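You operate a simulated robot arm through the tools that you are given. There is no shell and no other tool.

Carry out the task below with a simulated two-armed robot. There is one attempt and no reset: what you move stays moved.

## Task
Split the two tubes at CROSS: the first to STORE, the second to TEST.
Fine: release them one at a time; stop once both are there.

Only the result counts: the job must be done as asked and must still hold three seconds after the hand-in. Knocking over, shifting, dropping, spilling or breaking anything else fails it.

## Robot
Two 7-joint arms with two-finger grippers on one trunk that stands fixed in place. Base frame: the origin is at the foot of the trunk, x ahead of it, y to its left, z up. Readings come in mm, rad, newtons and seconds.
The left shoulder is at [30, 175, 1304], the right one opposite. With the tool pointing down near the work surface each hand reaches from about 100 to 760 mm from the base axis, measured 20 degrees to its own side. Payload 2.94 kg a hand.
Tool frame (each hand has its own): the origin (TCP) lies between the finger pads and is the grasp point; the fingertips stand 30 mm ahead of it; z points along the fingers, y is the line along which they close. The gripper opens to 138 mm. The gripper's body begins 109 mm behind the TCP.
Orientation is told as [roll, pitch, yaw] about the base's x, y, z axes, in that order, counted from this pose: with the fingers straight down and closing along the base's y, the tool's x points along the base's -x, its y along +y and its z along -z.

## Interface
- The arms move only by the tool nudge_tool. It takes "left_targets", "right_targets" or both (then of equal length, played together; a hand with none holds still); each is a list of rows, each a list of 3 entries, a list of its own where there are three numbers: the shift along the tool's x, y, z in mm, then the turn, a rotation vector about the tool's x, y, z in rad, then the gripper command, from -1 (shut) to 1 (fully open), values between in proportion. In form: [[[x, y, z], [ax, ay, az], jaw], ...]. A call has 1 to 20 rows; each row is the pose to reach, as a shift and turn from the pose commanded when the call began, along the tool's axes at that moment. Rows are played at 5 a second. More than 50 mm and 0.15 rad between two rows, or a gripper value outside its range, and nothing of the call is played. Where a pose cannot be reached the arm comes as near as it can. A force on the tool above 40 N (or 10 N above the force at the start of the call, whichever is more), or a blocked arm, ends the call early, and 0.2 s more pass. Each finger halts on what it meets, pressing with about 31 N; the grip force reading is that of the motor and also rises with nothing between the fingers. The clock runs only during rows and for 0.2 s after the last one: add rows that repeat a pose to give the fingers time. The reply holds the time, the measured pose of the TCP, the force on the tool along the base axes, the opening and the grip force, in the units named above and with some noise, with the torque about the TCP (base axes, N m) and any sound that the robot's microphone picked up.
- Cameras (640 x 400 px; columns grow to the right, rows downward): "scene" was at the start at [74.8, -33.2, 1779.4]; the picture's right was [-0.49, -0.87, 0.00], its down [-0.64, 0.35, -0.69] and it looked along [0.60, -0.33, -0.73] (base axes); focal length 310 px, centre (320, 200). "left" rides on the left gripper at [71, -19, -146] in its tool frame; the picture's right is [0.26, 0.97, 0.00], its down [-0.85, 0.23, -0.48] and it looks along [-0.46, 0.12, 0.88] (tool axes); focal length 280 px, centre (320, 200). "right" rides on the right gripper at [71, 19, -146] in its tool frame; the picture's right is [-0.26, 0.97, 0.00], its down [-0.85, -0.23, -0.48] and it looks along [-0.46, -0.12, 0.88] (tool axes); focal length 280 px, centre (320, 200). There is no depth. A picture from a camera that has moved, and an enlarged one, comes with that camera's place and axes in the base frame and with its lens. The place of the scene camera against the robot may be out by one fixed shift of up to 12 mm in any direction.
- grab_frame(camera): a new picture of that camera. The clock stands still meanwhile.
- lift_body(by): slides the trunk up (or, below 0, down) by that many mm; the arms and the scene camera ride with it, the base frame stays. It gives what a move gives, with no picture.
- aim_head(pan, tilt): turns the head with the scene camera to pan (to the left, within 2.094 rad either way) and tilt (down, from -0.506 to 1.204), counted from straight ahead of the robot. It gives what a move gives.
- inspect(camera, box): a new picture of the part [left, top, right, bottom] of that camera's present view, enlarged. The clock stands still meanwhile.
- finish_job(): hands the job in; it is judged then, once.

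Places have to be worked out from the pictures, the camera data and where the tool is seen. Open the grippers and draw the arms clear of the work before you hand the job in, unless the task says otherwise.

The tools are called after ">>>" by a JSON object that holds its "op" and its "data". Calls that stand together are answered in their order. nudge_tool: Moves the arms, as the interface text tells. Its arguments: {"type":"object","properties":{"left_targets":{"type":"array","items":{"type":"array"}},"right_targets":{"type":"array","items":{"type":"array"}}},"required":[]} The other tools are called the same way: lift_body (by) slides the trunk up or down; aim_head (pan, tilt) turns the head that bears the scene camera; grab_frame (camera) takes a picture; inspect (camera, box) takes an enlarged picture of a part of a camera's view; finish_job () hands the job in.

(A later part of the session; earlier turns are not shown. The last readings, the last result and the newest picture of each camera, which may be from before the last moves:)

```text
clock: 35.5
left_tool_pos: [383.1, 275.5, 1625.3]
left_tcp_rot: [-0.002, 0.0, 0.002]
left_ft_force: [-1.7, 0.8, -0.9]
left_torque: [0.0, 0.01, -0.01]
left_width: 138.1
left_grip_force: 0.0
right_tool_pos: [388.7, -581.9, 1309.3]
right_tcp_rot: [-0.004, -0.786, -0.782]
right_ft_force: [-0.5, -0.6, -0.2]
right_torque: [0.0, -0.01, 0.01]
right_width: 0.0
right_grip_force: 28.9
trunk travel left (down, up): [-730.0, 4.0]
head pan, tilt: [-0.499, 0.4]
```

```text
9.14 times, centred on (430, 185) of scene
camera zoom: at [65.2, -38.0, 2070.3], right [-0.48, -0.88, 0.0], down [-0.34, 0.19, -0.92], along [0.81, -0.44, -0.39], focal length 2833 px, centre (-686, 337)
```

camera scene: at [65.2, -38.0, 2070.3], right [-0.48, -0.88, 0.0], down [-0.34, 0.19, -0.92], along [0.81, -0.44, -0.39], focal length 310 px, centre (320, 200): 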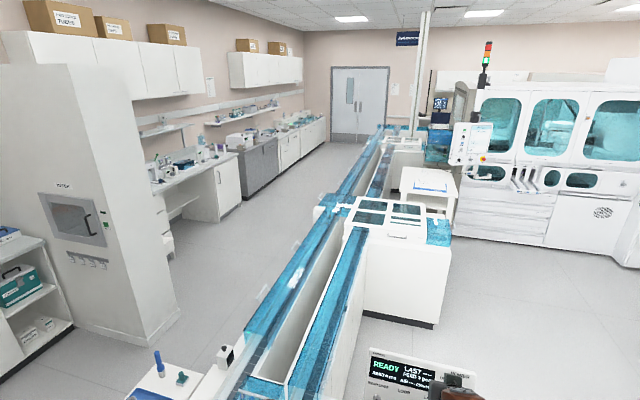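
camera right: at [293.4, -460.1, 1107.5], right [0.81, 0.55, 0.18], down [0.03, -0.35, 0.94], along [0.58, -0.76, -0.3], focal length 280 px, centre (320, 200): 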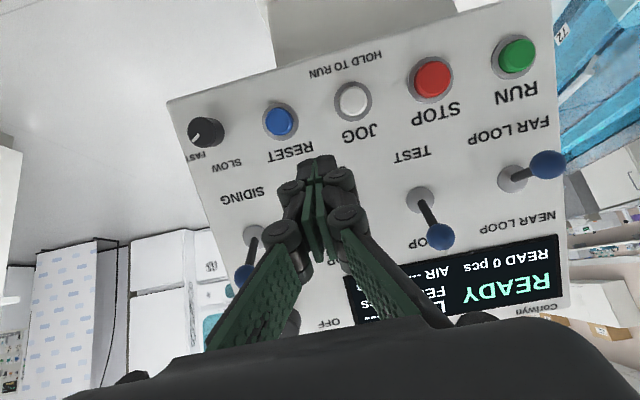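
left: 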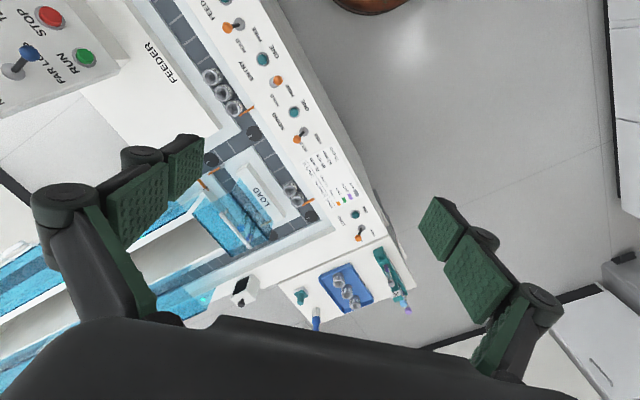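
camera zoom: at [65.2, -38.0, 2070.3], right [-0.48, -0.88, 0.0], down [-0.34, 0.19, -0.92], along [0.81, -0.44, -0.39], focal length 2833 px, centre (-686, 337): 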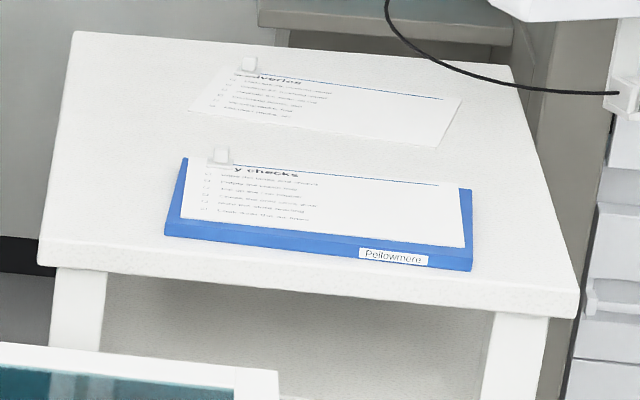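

There is some text and a teal patch at the right side inside the NEAR stub. I'll zoom to the limit on it.

>>> {"op": "inspect", "data": {"camera": "scene", "box": [450, 216, 470, 236]}}

>>> {"op": "inspect", "data": {"camera": "scene", "box": [440, 214, 468, 232]}}

>>> {"op": "inspect", "data": {"camera": "right", "box": [0, 0, 640, 400]}}

```text
16.00 times, centred on (460, 226) of scene
camera zoom: at [65.2, -38.0, 2070.3], right [-0.48, -0.88, 0.0], down [-0.34, 0.19, -0.92], along [0.81, -0.44, -0.39], focal length 4958 px, centre (-1920, -216)
```

zoom: 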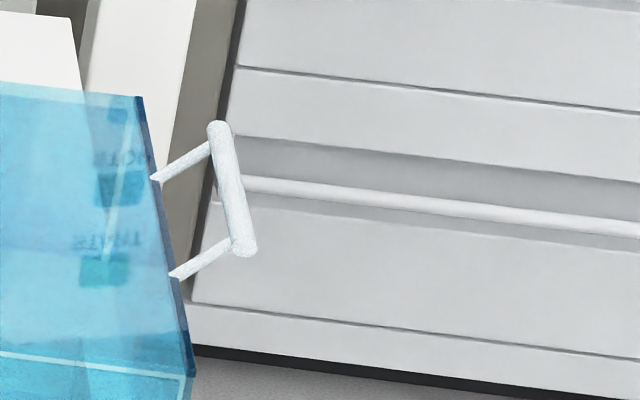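

```text
16.00 times, centred on (454, 223) of scene
camera zoom: at [65.2, -38.0, 2070.3], right [-0.48, -0.88, 0.0], down [-0.34, 0.19, -0.92], along [0.81, -0.44, -0.39], focal length 4958 px, centre (-1824, -168)
```

zoom: 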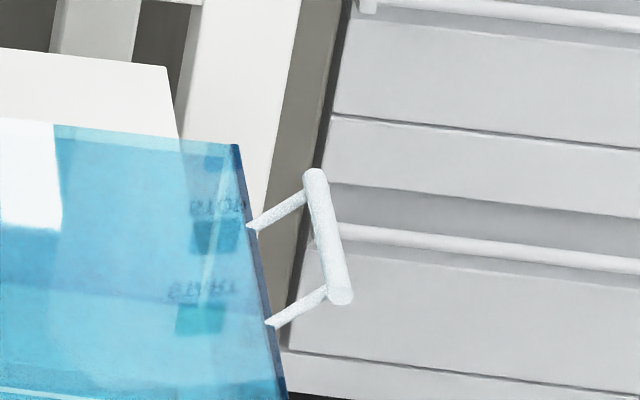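

```text
1.00 times, centred on (320, 200) of right (not enlarged: the box is as wide or as high as the picture)
camera zoom: at [293.6, -460.5, 1362.1], right [0.81, 0.55, 0.18], down [0.03, -0.35, 0.94], along [0.58, -0.76, -0.3], focal length 280 px, centre (320, 200)
```

zoom: 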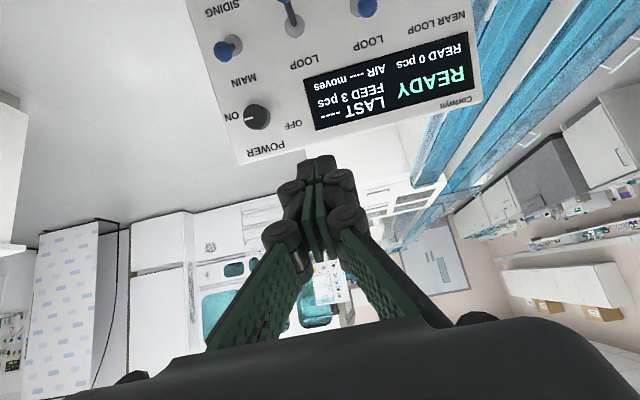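

That text is only a mirror image of the analyser's START/STOP keys, so no help. I'll scan the FAR junction and the belt stretches at full zoom for brownish flags.

>>> {"op": "inspect", "data": {"camera": "scene", "box": [365, 130, 405, 155]}}

>>> {"op": "inspect", "data": {"camera": "scene", "box": [380, 132, 420, 157]}}

>>> {"op": "inspect", "data": {"camera": "scene", "box": [365, 150, 405, 200]}}

>>> {"op": "inspect", "data": {"camera": "scene", "box": [335, 150, 385, 200]}}

>>> {"op": "inspect", "data": {"camera": "scene", "box": [295, 215, 365, 275]}}

>>> {"op": "inspect", "data": {"camera": "scene", "box": [220, 270, 340, 400]}}

```text
16.00 times, centred on (385, 142) of scene
camera zoom: at [65.2, -38.0, 2070.3], right [-0.48, -0.88, 0.0], down [-0.34, 0.19, -0.92], along [0.81, -0.44, -0.39], focal length 4958 px, centre (-720, 1120)
```

zoom: 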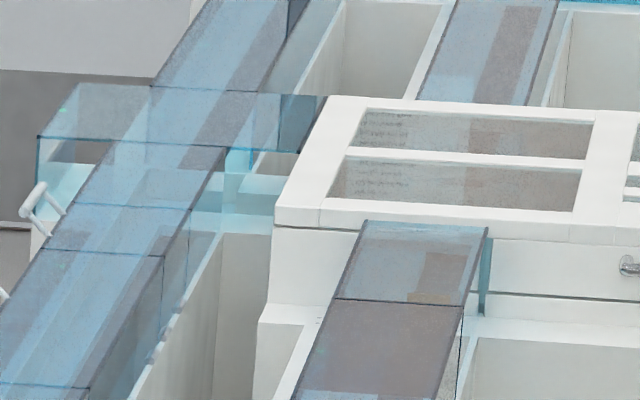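

```text
16.00 times, centred on (400, 144) of scene
camera zoom: at [65.2, -38.0, 2070.3], right [-0.48, -0.88, 0.0], down [-0.34, 0.19, -0.92], along [0.81, -0.44, -0.39], focal length 4958 px, centre (-960, 1088)
```

zoom: 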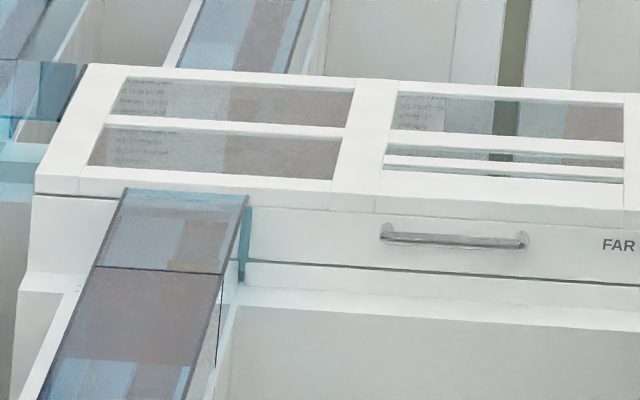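

```text
8.00 times, centred on (385, 175) of scene
camera zoom: at [65.2, -38.0, 2070.3], right [-0.48, -0.88, 0.0], down [-0.34, 0.19, -0.92], along [0.81, -0.44, -0.39], focal length 2479 px, centre (-200, 400)
```

zoom: 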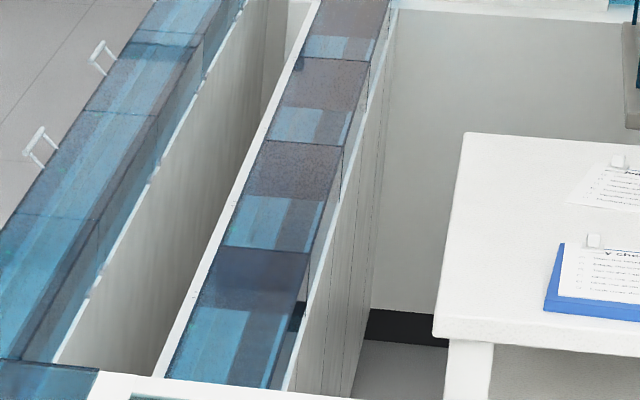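

```text
8.00 times, centred on (360, 175) of scene
camera zoom: at [65.2, -38.0, 2070.3], right [-0.48, -0.88, 0.0], down [-0.34, 0.19, -0.92], along [0.81, -0.44, -0.39], focal length 2479 px, centre (0, 400)
```

zoom: 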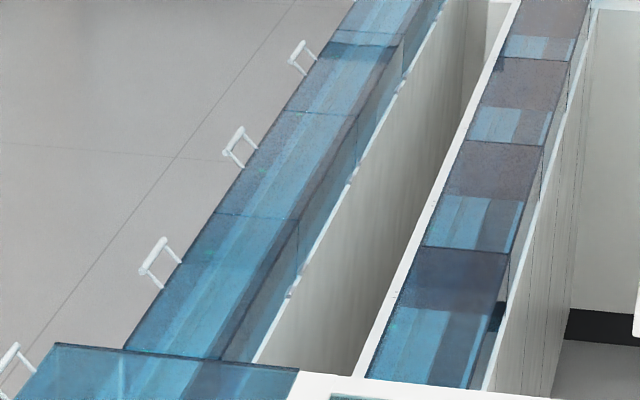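

```text
6.67 times, centred on (330, 245) of scene
camera zoom: at [65.2, -38.0, 2070.3], right [-0.48, -0.88, 0.0], down [-0.34, 0.19, -0.92], along [0.81, -0.44, -0.39], focal length 2066 px, centre (253, -100)
```

zoom: 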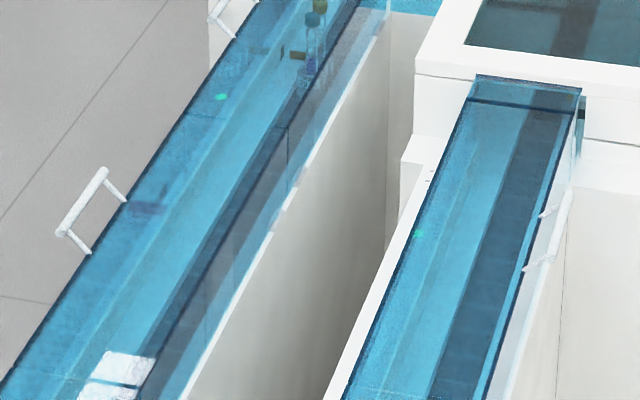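

```text
3.08 times, centred on (280, 335) of scene
camera zoom: at [65.2, -38.0, 2070.3], right [-0.48, -0.88, 0.0], down [-0.34, 0.19, -0.92], along [0.81, -0.44, -0.39], focal length 953 px, centre (443, -215)
```

zoom: 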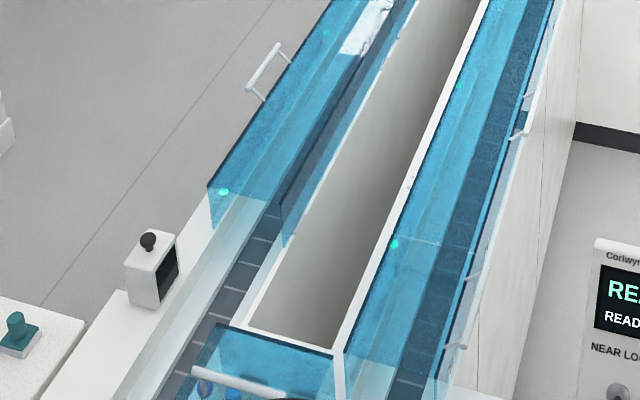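

To detect any flag moved by the STORE lever, I'll repeat the exact earlier views (pan −0.5, tilt 0.55, trunk up) taken when the lever was at LOOP and compare.

>>> {"op": "aim_head", "data": {"pan": -0.5, "tilt": 0.55}}

>>> {"op": "inspect", "data": {"camera": "scene", "box": [380, 78, 440, 105]}}

>>> {"op": "inspect", "data": {"camera": "scene", "box": [370, 65, 440, 110]}}

>>> {"op": "inspect", "data": {"camera": "scene", "box": [318, 155, 358, 180]}}

>>> {"op": "inspect", "data": {"camera": "scene", "box": [350, 148, 390, 173]}}

>>> {"op": "inspect", "data": {"camera": "scene", "box": [425, 165, 455, 190]}}

>>> {"op": "inspect", "data": {"camera": "scene", "box": [240, 310, 320, 360]}}

>>> {"op": "inspect", "data": {"camera": "scene", "box": [370, 80, 410, 105]}}

```text
clock: 36.2
left_tool_pos: [383.2, 274.5, 1625.3]
left_tcp_rot: [-0.003, 0.0, 0.001]
left_ft_force: [0.2, 0.8, 0.2]
left_torque: [0.0, -0.02, -0.01]
left_width: 138.0
left_grip_force: 0.1
right_tool_pos: [389.1, -581.2, 1309.7]
right_tcp_rot: [-0.004, -0.784, -0.782]
right_ft_force: [0.7, -0.5, 0.4]
right_torque: [0.03, -0.04, 0.0]
right_width: 0.0
right_grip_force: 28.2
trunk travel left (down, up): [-730.0, 4.0]
head pan, tilt: [-0.499, 0.55]
```

```text
10.67 times, centred on (410, 92) of scene
camera zoom: at [62.6, -36.6, 2056.7], right [-0.48, -0.88, 0.0], down [-0.46, 0.25, -0.85], along [0.75, -0.41, -0.52], focal length 3305 px, centre (-640, 1357)
```

zoom: 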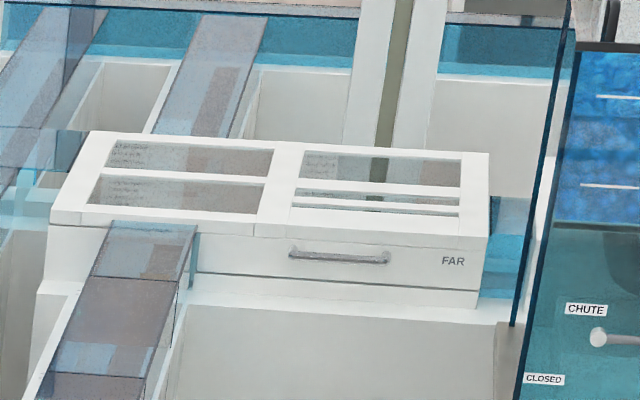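

```text
8.89 times, centred on (405, 88) of scene
camera zoom: at [62.6, -36.6, 2056.7], right [-0.48, -0.88, 0.0], down [-0.46, 0.25, -0.85], along [0.75, -0.41, -0.52], focal length 2754 px, centre (-436, 1200)
```

zoom: 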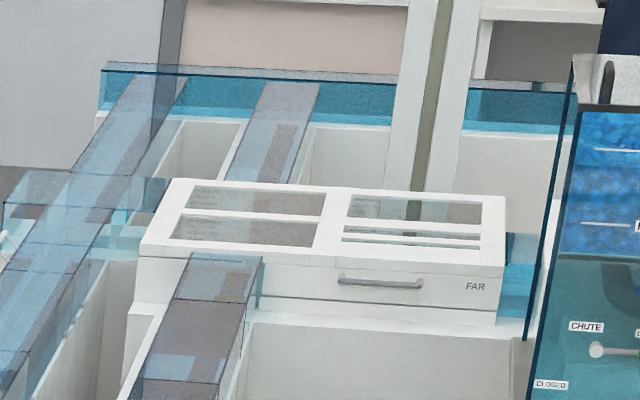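

```text
16.00 times, centred on (338, 168) of scene
camera zoom: at [62.6, -36.6, 2056.7], right [-0.48, -0.88, 0.0], down [-0.46, 0.25, -0.85], along [0.75, -0.41, -0.52], focal length 4958 px, centre (32, 720)
```

zoom: 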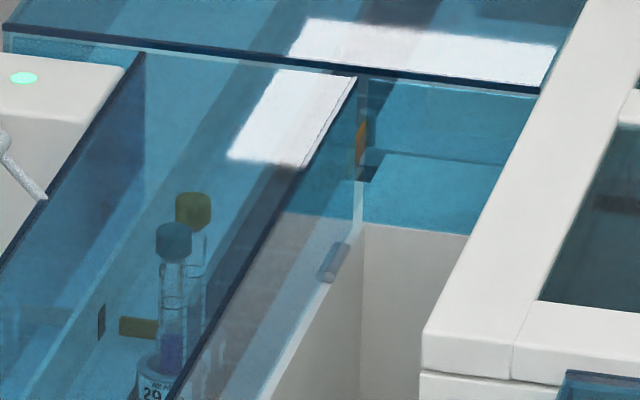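

```text
16.00 times, centred on (370, 160) of scene
camera zoom: at [62.6, -36.6, 2056.7], right [-0.48, -0.88, 0.0], down [-0.46, 0.25, -0.85], along [0.75, -0.41, -0.52], focal length 4958 px, centre (-480, 832)
```

zoom: 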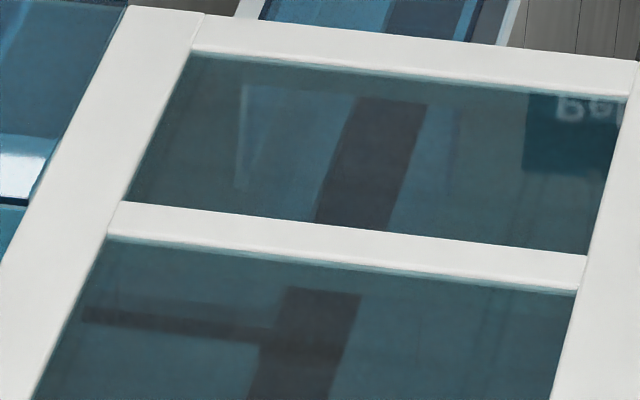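

```text
16.00 times, centred on (440, 178) of scene
camera zoom: at [62.6, -36.6, 2056.7], right [-0.48, -0.88, 0.0], down [-0.46, 0.25, -0.85], along [0.75, -0.41, -0.52], focal length 4958 px, centre (-1600, 560)
```

zoom: 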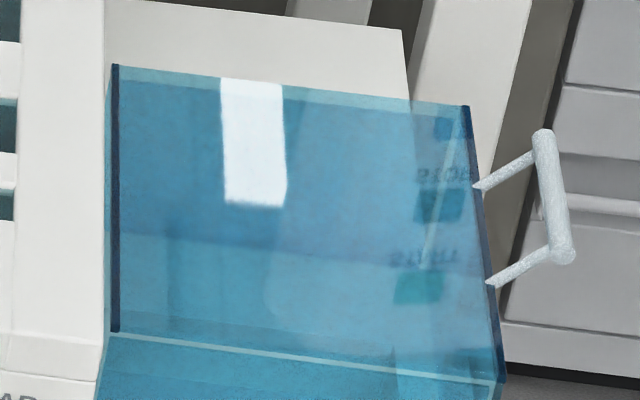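

```text
8.00 times, centred on (280, 335) of scene
camera zoom: at [62.6, -36.6, 2056.7], right [-0.48, -0.88, 0.0], down [-0.46, 0.25, -0.85], along [0.75, -0.41, -0.52], focal length 2479 px, centre (640, -880)
```

zoom: 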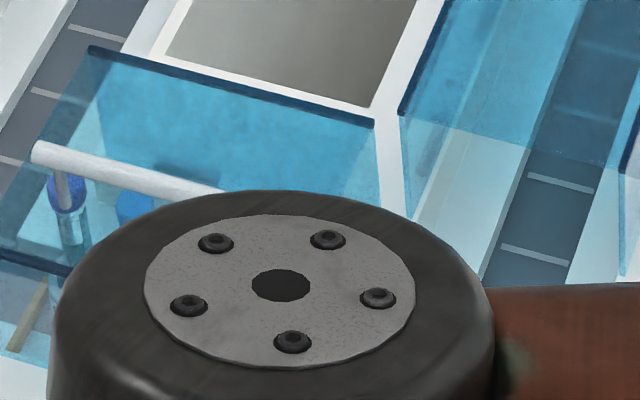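

```text
16.00 times, centred on (390, 92) of scene
camera zoom: at [62.6, -36.6, 2056.7], right [-0.48, -0.88, 0.0], down [-0.46, 0.25, -0.85], along [0.75, -0.41, -0.52], focal length 4958 px, centre (-800, 1920)
```

zoom: 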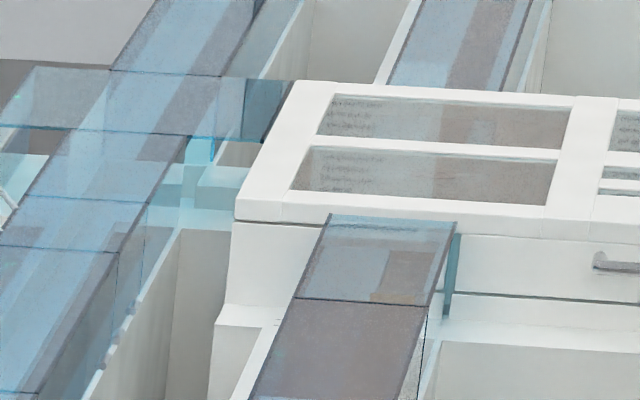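

The views hint at a tan strip on the right lane just before FAR, but it is not conclusive; a TEST-lever flip will show more. I'll lower the trunk to its first height and bring the closed fingertips above the TEST lever ball.

>>> {"op": "lift_body", "data": {"by": -255}}

>>> {"op": "nudge_tool", "data": {"right_targets": [[[0, 0, 0], [0, 0, 0], -1], [[-33, 26, -17], [0, 0, 0], -1], [[-66, 52, -33], [0, 0, 0], -1], [[-99, 78, -50], [0, 0, 0], -1]]}}

>>> {"op": "grab_frame", "data": {"camera": "right"}}

```text
clock: 38.8
left_tool_pos: [381.8, 274.9, 1370.7]
left_tcp_rot: [-0.001, 0.0, 0.003]
left_ft_force: [-0.3, -1.1, -0.3]
left_torque: [0.0, -0.02, -0.01]
left_width: 138.2
left_grip_force: 0.1
right_tool_pos: [388.5, -582.1, 1055.0]
right_tcp_rot: [-0.003, -0.786, -0.782]
right_ft_force: [0.2, -0.7, 0.7]
right_torque: [0.0, 0.01, -0.01]
right_width: 0.2
right_grip_force: 28.7
trunk travel left (down, up): [-475.0, 259.0]
head pan, tilt: [-0.499, 0.55]
```

```text
clock: 39.8
left_tool_pos: [383.4, 275.0, 1369.8]
left_tcp_rot: [-0.002, -0.001, 0.003]
left_ft_force: [-0.1, 0.7, 0.9]
left_torque: [-0.07, 0.0, 0.02]
left_width: 138.1
left_grip_force: 0.1
right_tool_pos: [469.7, -547.4, 1160.4]
right_tcp_rot: [-0.006, -0.785, -0.783]
right_ft_force: [0.2, 0.9, 0.6]
right_torque: [-0.02, 0.01, 0.01]
right_width: 0.0
right_grip_force: 28.8
trunk travel left (down, up): [-475.0, 259.0]
head pan, tilt: [-0.499, 0.55]
```

```text
taken
camera right: at [375.1, -426.5, 1214.5], right [0.81, 0.55, 0.18], down [0.03, -0.35, 0.94], along [0.58, -0.76, -0.3], focal length 280 px, centre (320, 200)
```

right: 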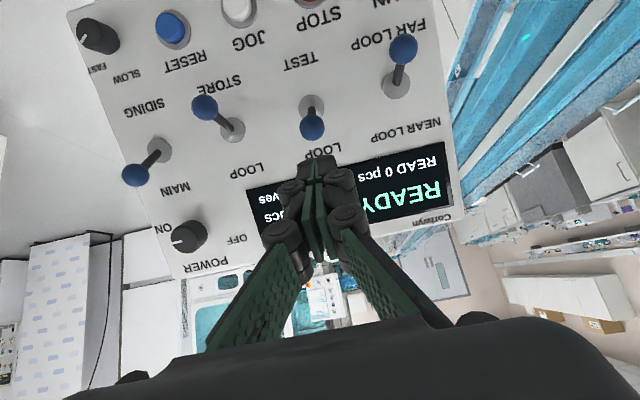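

The arm reaches here well; the TEST ball lies 15 mm below the tool axis and 90 mm ahead. I'll raise slightly, advance over the ball and sweep down along the face to TEST.

>>> {"op": "nudge_tool", "data": {"right_targets": [[[-15, -3, 20], [0, 0, 0], -1], [[-15, -3, 45], [0, 0, 0], -1], [[-15, -3, 62], [0, 0, 0], -1], [[-7, -3, 62], [0, 0, 0], -1], [[1, -3, 65.5], [0, 0, 0], -1], [[9, -3, 69], [0, 0, 0], -1], [[17, -3, 72], [0, 0, 0], -1], [[25, -3, 75.5], [0, 0, 0], -1], [[33, -3, 79], [0, 0, 0], -1], [[35, -3, 80], [0, 0, 0], -1]]}}

>>> {"op": "grab_frame", "data": {"camera": "right"}}

```text
clock: 42.0
left_tool_pos: [383.8, 275.0, 1370.6]
left_tcp_rot: [0.0, 0.001, 0.003]
left_ft_force: [-0.4, 0.3, 1.0]
left_torque: [-0.01, 0.0, 0.04]
left_width: 138.1
left_grip_force: 0.1
right_tool_pos: [490.2, -576.3, 1082.0]
right_tcp_rot: [-0.002, -0.798, -0.784]
right_ft_force: [10.2, -11.7, 18.3]
right_torque: [-0.42, -0.27, -0.05]
right_width: 5.9
right_grip_force: 28.5
trunk travel left (down, up): [-475.0, 259.0]
head pan, tilt: [-0.499, 0.55]
```

```text
taken
camera right: at [395.3, -454.8, 1134.3], right [0.81, 0.55, 0.19], down [0.02, -0.34, 0.94], along [0.58, -0.76, -0.29], focal length 280 px, centre (320, 200)
```

right: 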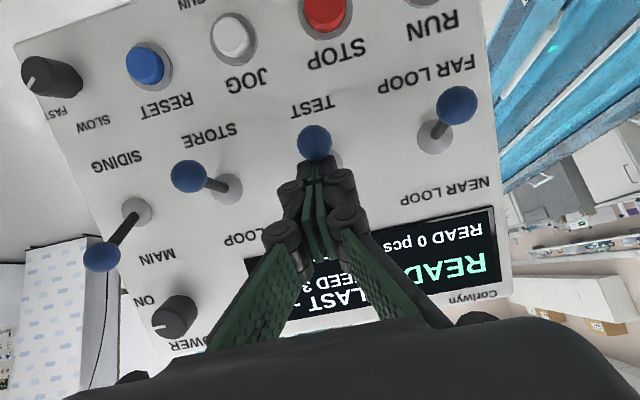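

The TEST lever is down at TEST (force about 24 N at its stop). I'll back off along the tool axis, raise the trunk, and repeat the same far views to see what moved.

>>> {"op": "nudge_tool", "data": {"right_targets": [[[-6, 0, -20], [0, 0, 0], -1], [[-12, 0, -50], [0, 0, 0], -1], [[-20, 0, -85], [0, 0, 0], -1]]}}

>>> {"op": "lift_body", "data": {"by": 255}}

>>> {"op": "inspect", "data": {"camera": "scene", "box": [370, 80, 410, 105]}}

>>> {"op": "inspect", "data": {"camera": "scene", "box": [380, 78, 440, 105]}}

>>> {"op": "inspect", "data": {"camera": "scene", "box": [318, 155, 358, 180]}}

>>> {"op": "inspect", "data": {"camera": "scene", "box": [350, 148, 390, 173]}}

>>> {"op": "inspect", "data": {"camera": "scene", "box": [390, 150, 430, 175]}}

>>> {"op": "grab_frame", "data": {"camera": "scene"}}

```text
clock: 42.8
left_tool_pos: [384.0, 273.3, 1371.3]
left_tcp_rot: [0.0, -0.002, 0.0]
left_ft_force: [0.4, 0.2, 0.4]
left_torque: [0.0, -0.05, 0.01]
left_width: 138.0
left_grip_force: 0.0
right_tool_pos: [453.1, -554.0, 1150.2]
right_tcp_rot: [-0.007, -0.803, -0.796]
right_ft_force: [-0.5, 0.1, -1.4]
right_torque: [-0.05, -0.15, 0.08]
right_width: 0.1
right_grip_force: 28.3
right hand out of reach, approached as far as the arm can: row 3
trunk travel left (down, up): [-475.0, 259.0]
head pan, tilt: [-0.499, 0.55]
```

```text
clock: 45.4
left_tool_pos: [383.0, 274.7, 1624.6]
left_tcp_rot: [0.001, 0.0, 0.001]
left_ft_force: [0.3, -0.1, -1.6]
left_torque: [0.06, -0.02, 0.01]
left_width: 138.1
left_grip_force: 0.1
right_tool_pos: [455.9, -542.9, 1407.1]
right_tcp_rot: [-0.002, -0.785, -0.782]
right_ft_force: [0.3, 0.2, -0.1]
right_torque: [-0.03, 0.01, -0.02]
right_width: 0.0
right_grip_force: 27.7
trunk travel left (down, up): [-730.0, 4.0]
head pan, tilt: [-0.499, 0.55]
```

```text
16.00 times, centred on (390, 92) of scene
camera zoom: at [62.8, -36.7, 2056.5], right [-0.48, -0.88, 0.0], down [-0.46, 0.25, -0.85], along [0.75, -0.41, -0.52], focal length 4958 px, centre (-800, 1920)
```

zoom: 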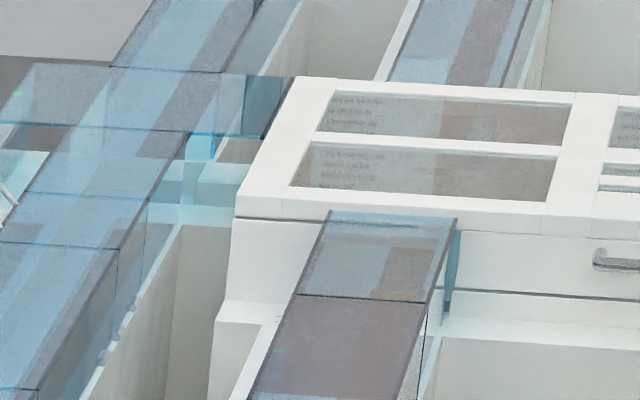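

```text
10.67 times, centred on (410, 92) of scene
camera zoom: at [62.8, -36.7, 2056.5], right [-0.48, -0.88, 0.0], down [-0.46, 0.25, -0.85], along [0.75, -0.41, -0.52], focal length 3305 px, centre (-640, 1357)
```

zoom: 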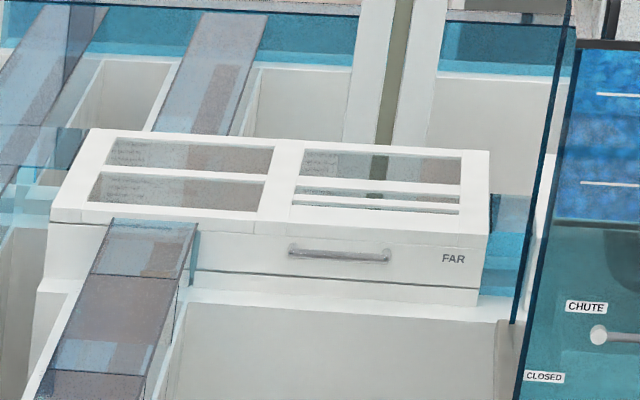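

```text
16.00 times, centred on (338, 168) of scene
camera zoom: at [62.8, -36.7, 2056.5], right [-0.48, -0.88, 0.0], down [-0.46, 0.25, -0.85], along [0.75, -0.41, -0.52], focal length 4958 px, centre (32, 720)
```

zoom: 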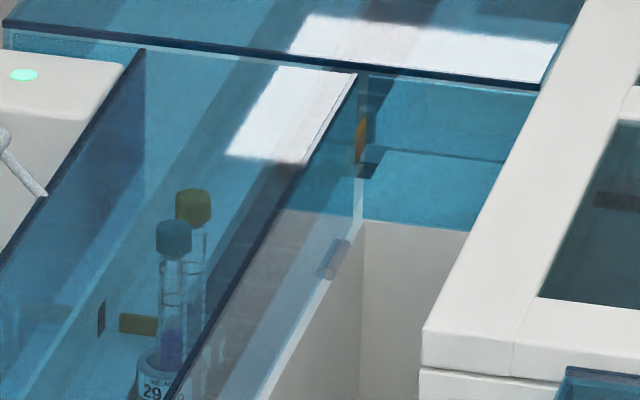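

```text
16.00 times, centred on (370, 160) of scene
camera zoom: at [62.8, -36.7, 2056.5], right [-0.48, -0.88, 0.0], down [-0.46, 0.25, -0.85], along [0.75, -0.41, -0.52], focal length 4958 px, centre (-480, 832)
```

zoom: 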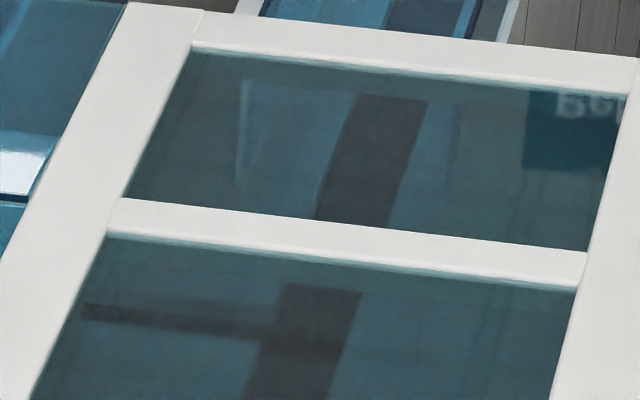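

```text
16.00 times, centred on (410, 162) of scene
camera zoom: at [62.8, -36.7, 2056.5], right [-0.48, -0.88, 0.0], down [-0.46, 0.25, -0.85], along [0.75, -0.41, -0.52], focal length 4958 px, centre (-1120, 800)
```

zoom: 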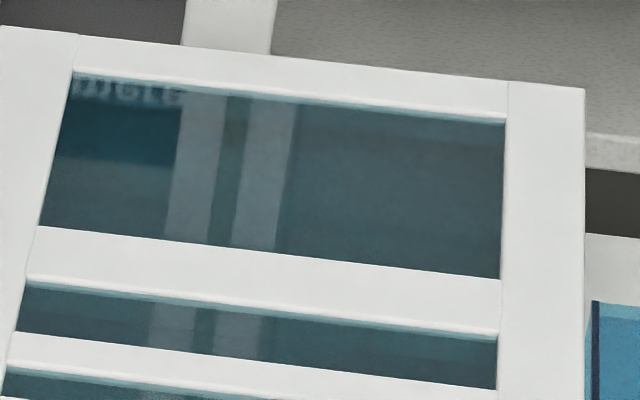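

```text
taken
camera scene: at [62.8, -36.7, 2056.5], right [-0.48, -0.88, 0.0], down [-0.46, 0.25, -0.85], along [0.75, -0.41, -0.52], focal length 310 px, centre (320, 200)
```

scene: 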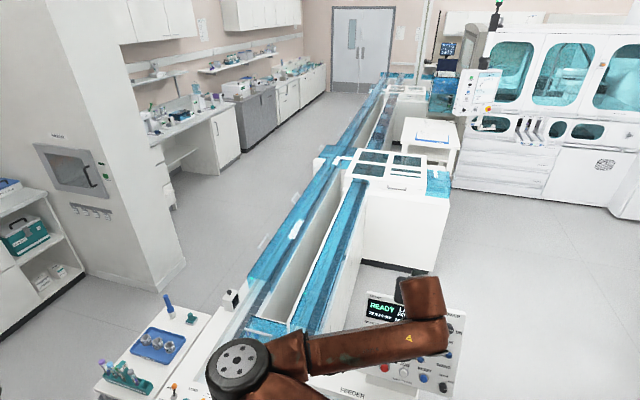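

Nothing visibly changed at the NEAR junction. I'll check the back transverse section and the FAR junction again at full zoom with TEST set.

>>> {"op": "inspect", "data": {"camera": "scene", "box": [370, 65, 410, 90]}}

>>> {"op": "inspect", "data": {"camera": "scene", "box": [400, 65, 440, 90]}}

>>> {"op": "inspect", "data": {"camera": "scene", "box": [355, 75, 395, 100]}}

>>> {"op": "inspect", "data": {"camera": "scene", "box": [395, 85, 440, 112]}}

```text
16.00 times, centred on (390, 78) of scene
camera zoom: at [62.8, -36.7, 2056.5], right [-0.48, -0.88, 0.0], down [-0.46, 0.25, -0.85], along [0.75, -0.41, -0.52], focal length 4958 px, centre (-800, 2160)
```

zoom: 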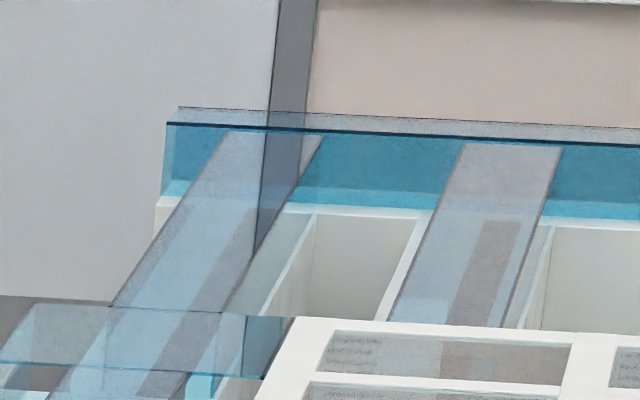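

```text
16.00 times, centred on (420, 78) of scene
camera zoom: at [62.8, -36.7, 2056.5], right [-0.48, -0.88, 0.0], down [-0.46, 0.25, -0.85], along [0.75, -0.41, -0.52], focal length 4958 px, centre (-1280, 2160)
```

zoom: 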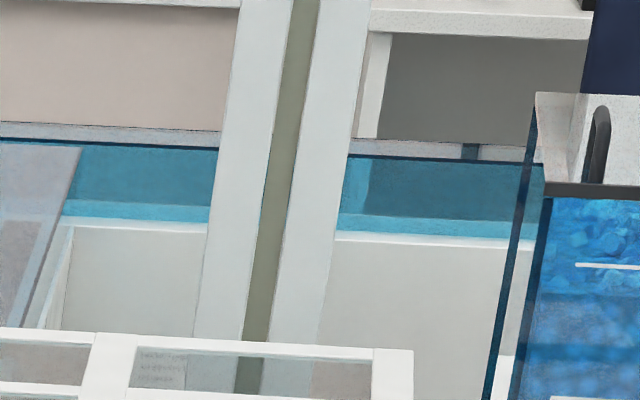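

```text
16.00 times, centred on (375, 88) of scene
camera zoom: at [62.8, -36.7, 2056.5], right [-0.48, -0.88, 0.0], down [-0.46, 0.25, -0.85], along [0.75, -0.41, -0.52], focal length 4958 px, centre (-560, 2000)
```

zoom: 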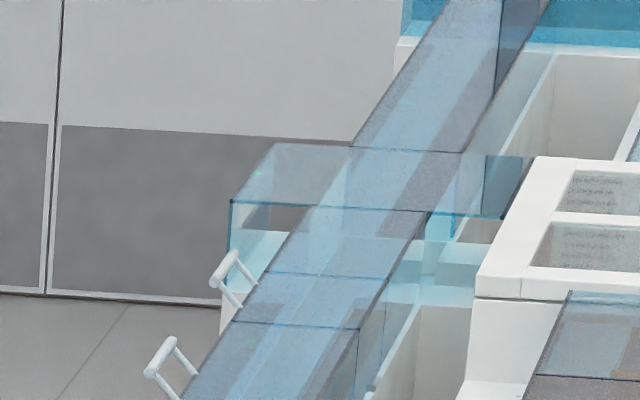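

```text
14.22 times, centred on (418, 98) of scene
camera zoom: at [62.8, -36.7, 2056.5], right [-0.48, -0.88, 0.0], down [-0.46, 0.25, -0.85], along [0.75, -0.41, -0.52], focal length 4407 px, centre (-1067, 1644)
```

zoom: 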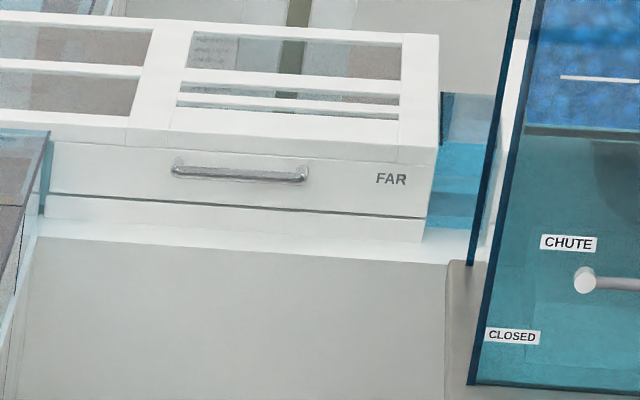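

To settle it, I'll flip STORE back up to LOOP and re-check the FAR spot. First I lower the trunk and bring the fingertips to just below the STORE ball (now at about u 759, z 1048 in front of the face).

>>> {"op": "lift_body", "data": {"by": -255}}

>>> {"op": "nudge_tool", "data": {"right_targets": [[[0, 0, 0], [0, 0, 0], -1], [[17, -20, 15], [0, 0, 0], -1], [[34, -40, 30], [0, 0, 0], -1], [[51, -60, 46], [0, 0, 0], -1], [[68, -80.5, 61], [0, 0, 0], -1]]}}

>>> {"op": "grab_frame", "data": {"camera": "right"}}

```text
clock: 48.1
left_tool_pos: [382.2, 274.9, 1371.3]
left_tcp_rot: [0.0, 0.0, 0.002]
left_ft_force: [0.1, 0.7, 0.2]
left_torque: [-0.01, -0.01, 0.0]
left_width: 137.8
left_grip_force: 0.1
right_tool_pos: [455.9, -542.3, 1153.3]
right_tcp_rot: [-0.003, -0.786, -0.782]
right_ft_force: [-0.3, -0.9, -0.9]
right_torque: [-0.02, 0.01, -0.02]
right_width: 0.0
right_grip_force: 28.3
trunk travel left (down, up): [-475.0, 259.0]
head pan, tilt: [-0.499, 0.55]
```

```text
clock: 49.3
left_tool_pos: [384.1, 274.3, 1371.4]
left_tcp_rot: [0.0, 0.002, 0.002]
left_ft_force: [-0.6, -0.2, 0.6]
left_torque: [-0.03, 0.0, 0.07]
left_width: 137.9
left_grip_force: 0.0
right_tool_pos: [395.7, -594.0, 1060.3]
right_tcp_rot: [-0.003, -0.786, -0.783]
right_ft_force: [-0.6, -0.3, 0.2]
right_torque: [-0.03, -0.01, 0.02]
right_width: 0.2
right_grip_force: 28.8
trunk travel left (down, up): [-475.0, 259.0]
head pan, tilt: [-0.499, 0.55]
```

```text
taken
camera right: at [300.8, -472.8, 1112.6], right [0.81, 0.55, 0.18], down [0.03, -0.35, 0.94], along [0.58, -0.76, -0.3], focal length 280 px, centre (320, 200)
```

right: 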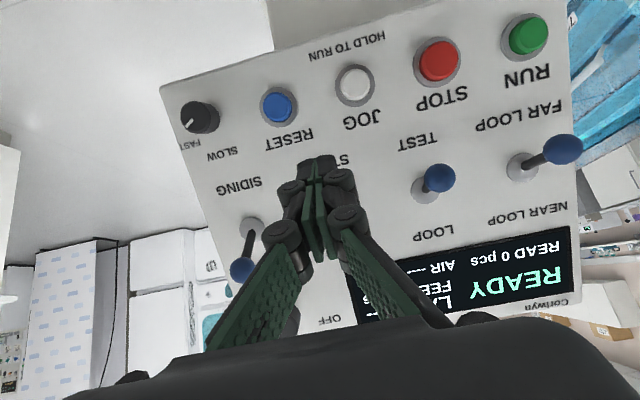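

The pose is as planned, with the STORE ball hidden just behind the fingertips. I'll advance beneath the ball and sweep up along the face to LOOP.

>>> {"op": "nudge_tool", "data": {"right_targets": [[[0, 0, 11], [0, 0, 0], -1], [[0, 0, 22], [0, 0, 0], -1], [[-8, 0, 22], [0, 0, 0], -1], [[-16, 0, 19], [0, 0, 0], -1], [[-24, 0, 16], [0, 0, 0], -1], [[-32, 0, 12.5], [0, 0, 0], -1], [[-40, 0, 9], [0, 0, 0], -1], [[-48, 0, 6], [0, 0, 0], -1], [[-53, 0, 4], [0, 0, 0], -1]]}}

>>> {"op": "grab_frame", "data": {"camera": "right"}}

>>> {"op": "grab_frame", "data": {"camera": "scene"}}

```text
clock: 51.3
left_tool_pos: [383.3, 274.4, 1369.4]
left_tcp_rot: [-0.001, -0.002, 0.002]
left_ft_force: [0.5, -0.5, -0.5]
left_torque: [0.0, 0.01, 0.04]
left_width: 138.1
left_grip_force: 0.1
right_tool_pos: [422.4, -623.4, 1089.3]
right_tcp_rot: [-0.003, -0.766, -0.782]
right_ft_force: [-10.5, 16.2, -32.6]
right_torque: [0.8, 0.68, 0.15]
right_width: 6.0
right_grip_force: 27.8
trunk travel left (down, up): [-475.0, 259.0]
head pan, tilt: [-0.499, 0.55]
```

```text
taken
camera right: at [328.0, -503.0, 1144.4], right [0.81, 0.55, 0.18], down [0.04, -0.36, 0.93], along [0.58, -0.75, -0.31], focal length 280 px, centre (320, 200)
```

right: 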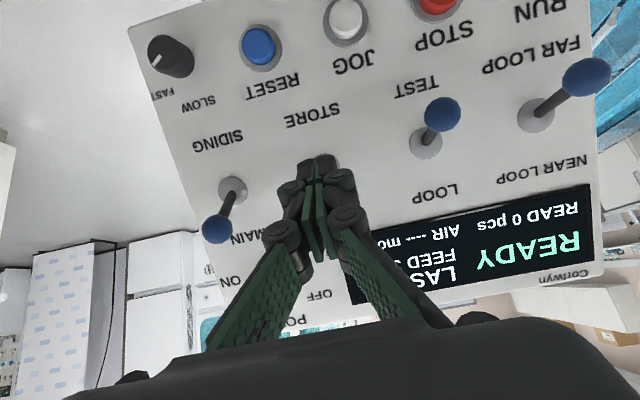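

```text
taken
camera scene: at [84.5, -37.5, 1801.5], right [-0.48, -0.88, 0.0], down [-0.46, 0.25, -0.85], along [0.75, -0.41, -0.52], focal length 310 px, centre (320, 200)
```

scene: 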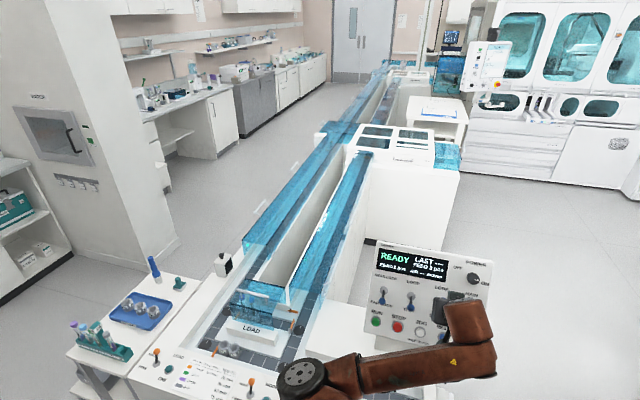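

Force reached about 38 N at the stop, so STORE should be at LOOP. I'll back off, raise the trunk and compare the FAR spot.

>>> {"op": "nudge_tool", "data": {"right_targets": [[[5, 0, -4], [0, 0, 0], -1], [[8, 0, -25], [0, 0, 0], -1], [[8, 0, -50], [0, 0, 0], -1]]}}

>>> {"op": "lift_body", "data": {"by": 255}}

>>> {"op": "grab_frame", "data": {"camera": "scene"}}

>>> {"op": "inspect", "data": {"camera": "scene", "box": [370, 80, 410, 105]}}

>>> {"op": "inspect", "data": {"camera": "scene", "box": [380, 78, 440, 105]}}

>>> {"op": "inspect", "data": {"camera": "scene", "box": [345, 290, 465, 380]}}

```text
clock: 52.1
left_tool_pos: [382.8, 273.0, 1370.7]
left_tcp_rot: [0.0, -0.001, 0.002]
left_ft_force: [-0.5, -0.9, 0.7]
left_torque: [0.03, -0.02, -0.01]
left_width: 138.2
left_grip_force: 0.0
right_tool_pos: [403.7, -603.4, 1117.1]
right_tcp_rot: [-0.004, -0.787, -0.781]
right_ft_force: [-0.5, -0.7, -0.1]
right_torque: [0.0, -0.02, 0.01]
right_width: 0.0
right_grip_force: 28.5
right hand out of reach, approached as far as the arm can: row 3
trunk travel left (down, up): [-475.0, 259.0]
head pan, tilt: [-0.499, 0.55]
```

```text
clock: 54.7
left_tool_pos: [383.6, 273.5, 1625.0]
left_tcp_rot: [0.0, 0.0, 0.001]
left_ft_force: [0.6, 0.9, 0.1]
left_torque: [0.01, -0.01, 0.01]
left_width: 138.1
left_grip_force: 0.1
right_tool_pos: [403.7, -605.4, 1367.0]
right_tcp_rot: [-0.004, -0.784, -0.782]
right_ft_force: [-0.5, -0.4, -0.4]
right_torque: [0.0, -0.01, 0.01]
right_width: 0.2
right_grip_force: 28.2
trunk travel left (down, up): [-730.0, 4.0]
head pan, tilt: [-0.499, 0.55]
```

```text
taken
camera scene: at [62.7, -36.7, 2056.5], right [-0.48, -0.88, 0.0], down [-0.46, 0.25, -0.85], along [0.75, -0.41, -0.52], focal length 310 px, centre (320, 200)
```

scene: 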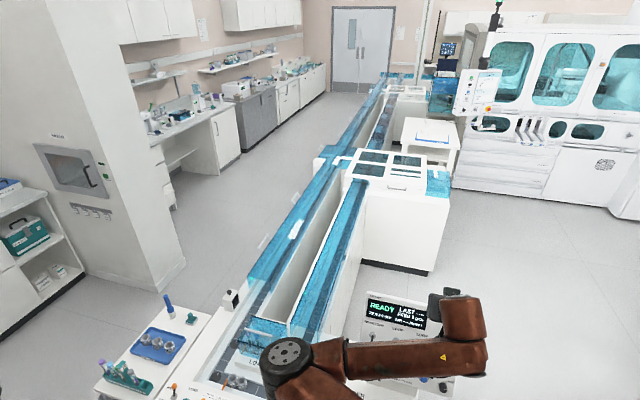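

```text
16.00 times, centred on (390, 92) of scene
camera zoom: at [62.7, -36.7, 2056.5], right [-0.48, -0.88, 0.0], down [-0.46, 0.25, -0.85], along [0.75, -0.41, -0.52], focal length 4958 px, centre (-800, 1920)
```

zoom: 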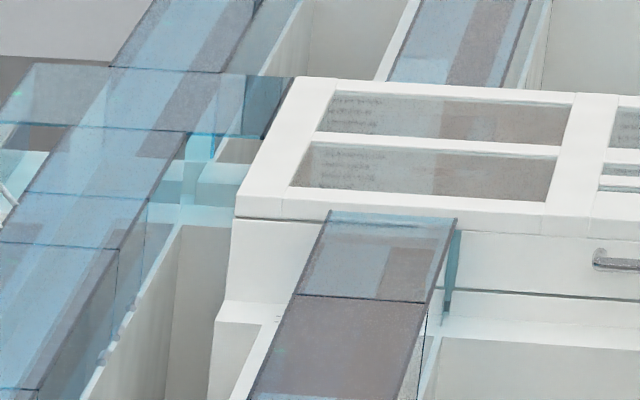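

```text
10.67 times, centred on (410, 92) of scene
camera zoom: at [62.7, -36.7, 2056.5], right [-0.48, -0.88, 0.0], down [-0.46, 0.25, -0.85], along [0.75, -0.41, -0.52], focal length 3305 px, centre (-640, 1357)
```

zoom: 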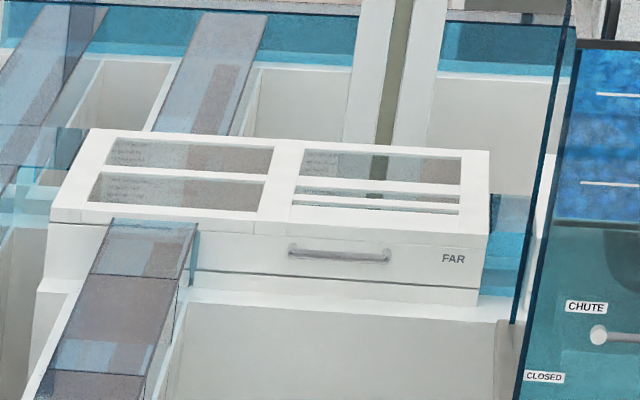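

```text
4.44 times, centred on (405, 335) of scene
camera zoom: at [62.7, -36.7, 2056.5], right [-0.48, -0.88, 0.0], down [-0.46, 0.25, -0.85], along [0.75, -0.41, -0.52], focal length 1377 px, centre (-58, -400)
```

zoom: 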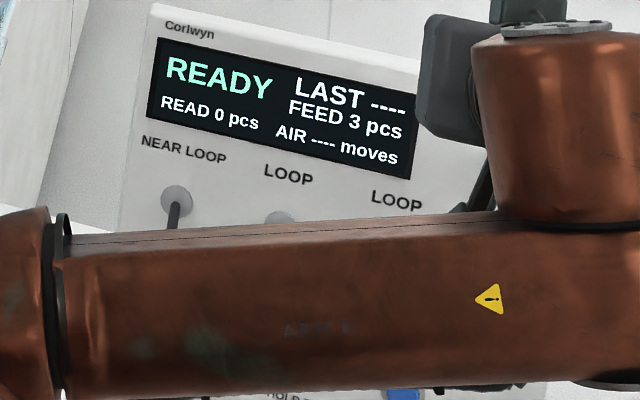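

Found it: with STORE at LOOP the tan flag on the right lane in front of the FAR box is gone, so STORE branches off at the FAR crossing (needs FAR LOOP). Now I'll look for TEST's flag at the NEAR box's front edge and inside its windows.

>>> {"op": "inspect", "data": {"camera": "scene", "box": [335, 172, 375, 197]}}

>>> {"op": "inspect", "data": {"camera": "scene", "box": [340, 165, 400, 200]}}

>>> {"op": "inspect", "data": {"camera": "scene", "box": [300, 185, 370, 245]}}

>>> {"op": "inspect", "data": {"camera": "scene", "box": [350, 148, 390, 173]}}

```text
16.00 times, centred on (355, 184) of scene
camera zoom: at [62.7, -36.7, 2056.5], right [-0.48, -0.88, 0.0], down [-0.46, 0.25, -0.85], along [0.75, -0.41, -0.52], focal length 4958 px, centre (-240, 448)
```

zoom: 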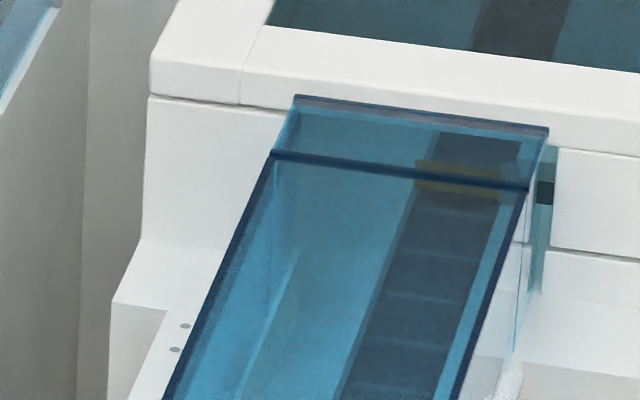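

```text
10.67 times, centred on (370, 182) of scene
camera zoom: at [62.7, -36.7, 2056.5], right [-0.48, -0.88, 0.0], down [-0.46, 0.25, -0.85], along [0.75, -0.41, -0.52], focal length 3305 px, centre (-213, 387)
```

zoom: 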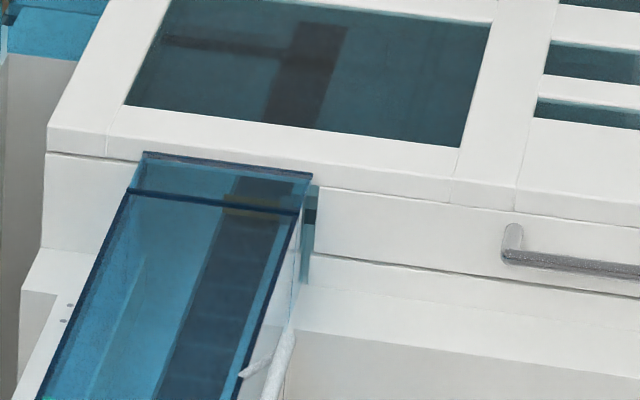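

```text
6.67 times, centred on (335, 215) of scene
camera zoom: at [62.7, -36.7, 2056.5], right [-0.48, -0.88, 0.0], down [-0.46, 0.25, -0.85], along [0.75, -0.41, -0.52], focal length 2066 px, centre (220, 100)
```

zoom: 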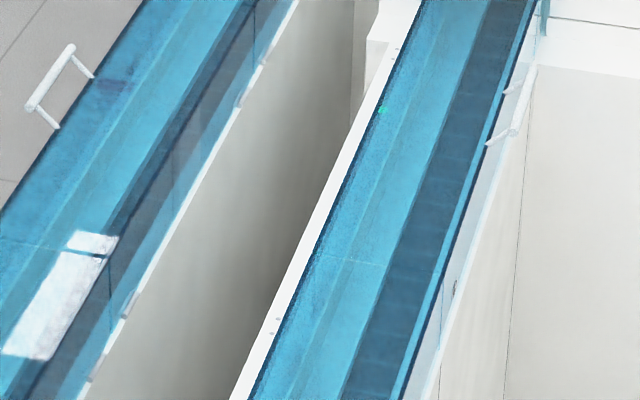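

```text
16.00 times, centred on (370, 160) of scene
camera zoom: at [62.7, -36.7, 2056.5], right [-0.48, -0.88, 0.0], down [-0.46, 0.25, -0.85], along [0.75, -0.41, -0.52], focal length 4958 px, centre (-480, 832)
```

zoom: 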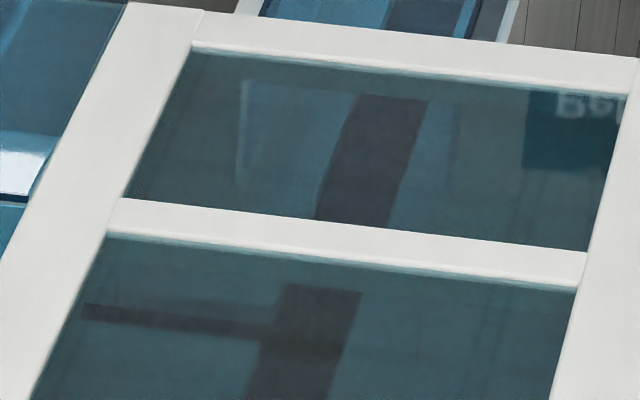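

TEST's flag (tan strip across the right lane right in front of NEAR) is there, so TEST branches at NEAR and STORE at FAR. Plan: FAR LOOP + STORE for the first tube, then NEAR LOOP + TEST for the second. I'll lower the trunk and flip STORE down again.

>>> {"op": "lift_body", "data": {"by": -255}}

>>> {"op": "nudge_tool", "data": {"right_targets": [[[-15, 0, -3], [0, 0, 0], -1], [[-30, 0, -5], [0, 0, 0], -1], [[-56, 0, -5], [0, 0, 0], -1], [[-56, 0, 5], [0, 0, 0], -1]]}}

>>> {"op": "grab_frame", "data": {"camera": "right"}}

```text
clock: 57.3
left_tool_pos: [382.6, 273.2, 1370.9]
left_tcp_rot: [-0.002, 0.0, 0.001]
left_ft_force: [0.6, 0.9, 0.3]
left_torque: [0.0, -0.01, 0.02]
left_width: 138.0
left_grip_force: 0.0
right_tool_pos: [403.7, -604.4, 1112.5]
right_tcp_rot: [-0.003, -0.786, -0.782]
right_ft_force: [0.0, 0.2, 0.5]
right_torque: [-0.04, 0.03, 0.02]
right_width: 0.0
right_grip_force: 28.3
trunk travel left (down, up): [-475.0, 259.0]
head pan, tilt: [-0.499, 0.55]
```

```text
clock: 58.3
left_tool_pos: [382.7, 274.7, 1370.6]
left_tcp_rot: [0.0, -0.002, 0.002]
left_ft_force: [0.4, -1.0, 0.3]
left_torque: [-0.01, 0.0, -0.04]
left_width: 138.1
left_grip_force: 0.1
right_tool_pos: [434.7, -635.8, 1148.7]
right_tcp_rot: [-0.005, -0.785, -0.783]
right_ft_force: [-0.1, -0.2, -0.7]
right_torque: [0.02, -0.02, 0.01]
right_width: 0.1
right_grip_force: 28.9
trunk travel left (down, up): [-475.0, 259.0]
head pan, tilt: [-0.499, 0.55]
```

```text
taken
camera right: at [339.6, -514.6, 1201.3], right [0.81, 0.55, 0.18], down [0.03, -0.35, 0.94], along [0.58, -0.76, -0.3], focal length 280 px, centre (320, 200)
```

right: 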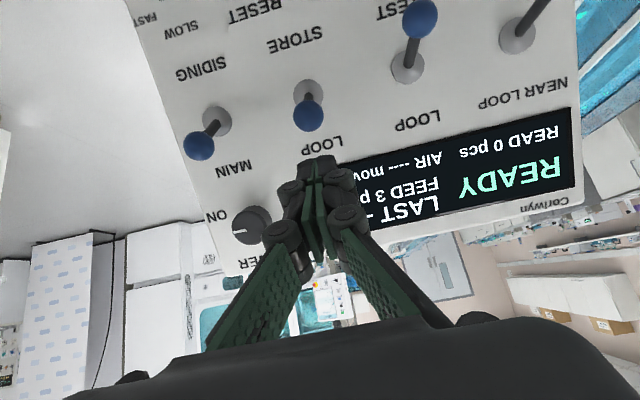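

The hand is in line with the STORE ball (31 mm below the axis, 56 mm ahead). I'll advance and sweep down to STORE, then withdraw.

>>> {"op": "nudge_tool", "data": {"right_targets": [[[0, 0, 14], [0, 0, 0], -1], [[0, 0, 28], [0, 0, 0], -1], [[8, 0, 28], [0, 0, 0], -1], [[16, 0, 31.5], [0, 0, 0], -1], [[24, 0, 35], [0, 0, 0], -1], [[32, 0, 38], [0, 0, 0], -1], [[40, 0, 41.5], [0, 0, 0], -1], [[48, 0, 45], [0, 0, 0], -1], [[50, 0, 46], [0, 0, 0], -1]]}}

>>> {"op": "grab_frame", "data": {"camera": "right"}}

```text
clock: 60.3
left_tool_pos: [382.7, 275.0, 1369.3]
left_tcp_rot: [-0.002, -0.001, 0.002]
left_ft_force: [0.0, 0.3, -1.4]
left_torque: [0.0, -0.02, -0.01]
left_width: 138.0
left_grip_force: 0.0
right_tool_pos: [433.2, -634.2, 1083.8]
right_tcp_rot: [-0.003, -0.79, -0.782]
right_ft_force: [4.4, -5.6, 9.8]
right_torque: [-0.16, -0.23, 0.01]
right_width: 6.0
right_grip_force: 28.2
trunk travel left (down, up): [-475.0, 259.0]
head pan, tilt: [-0.499, 0.55]
```

```text
taken
camera right: at [337.4, -513.3, 1135.3], right [0.81, 0.55, 0.18], down [0.02, -0.34, 0.94], along [0.58, -0.76, -0.29], focal length 280 px, centre (320, 200)
```

right: 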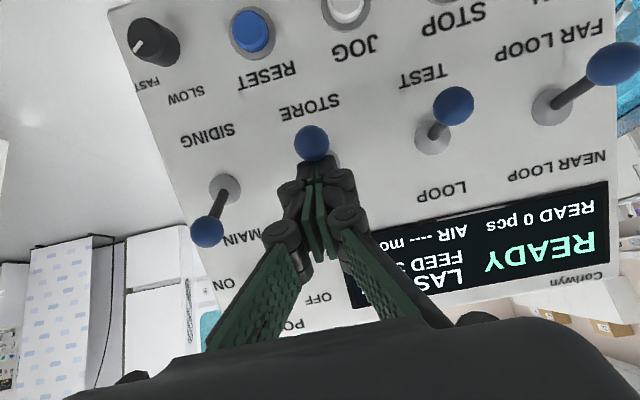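

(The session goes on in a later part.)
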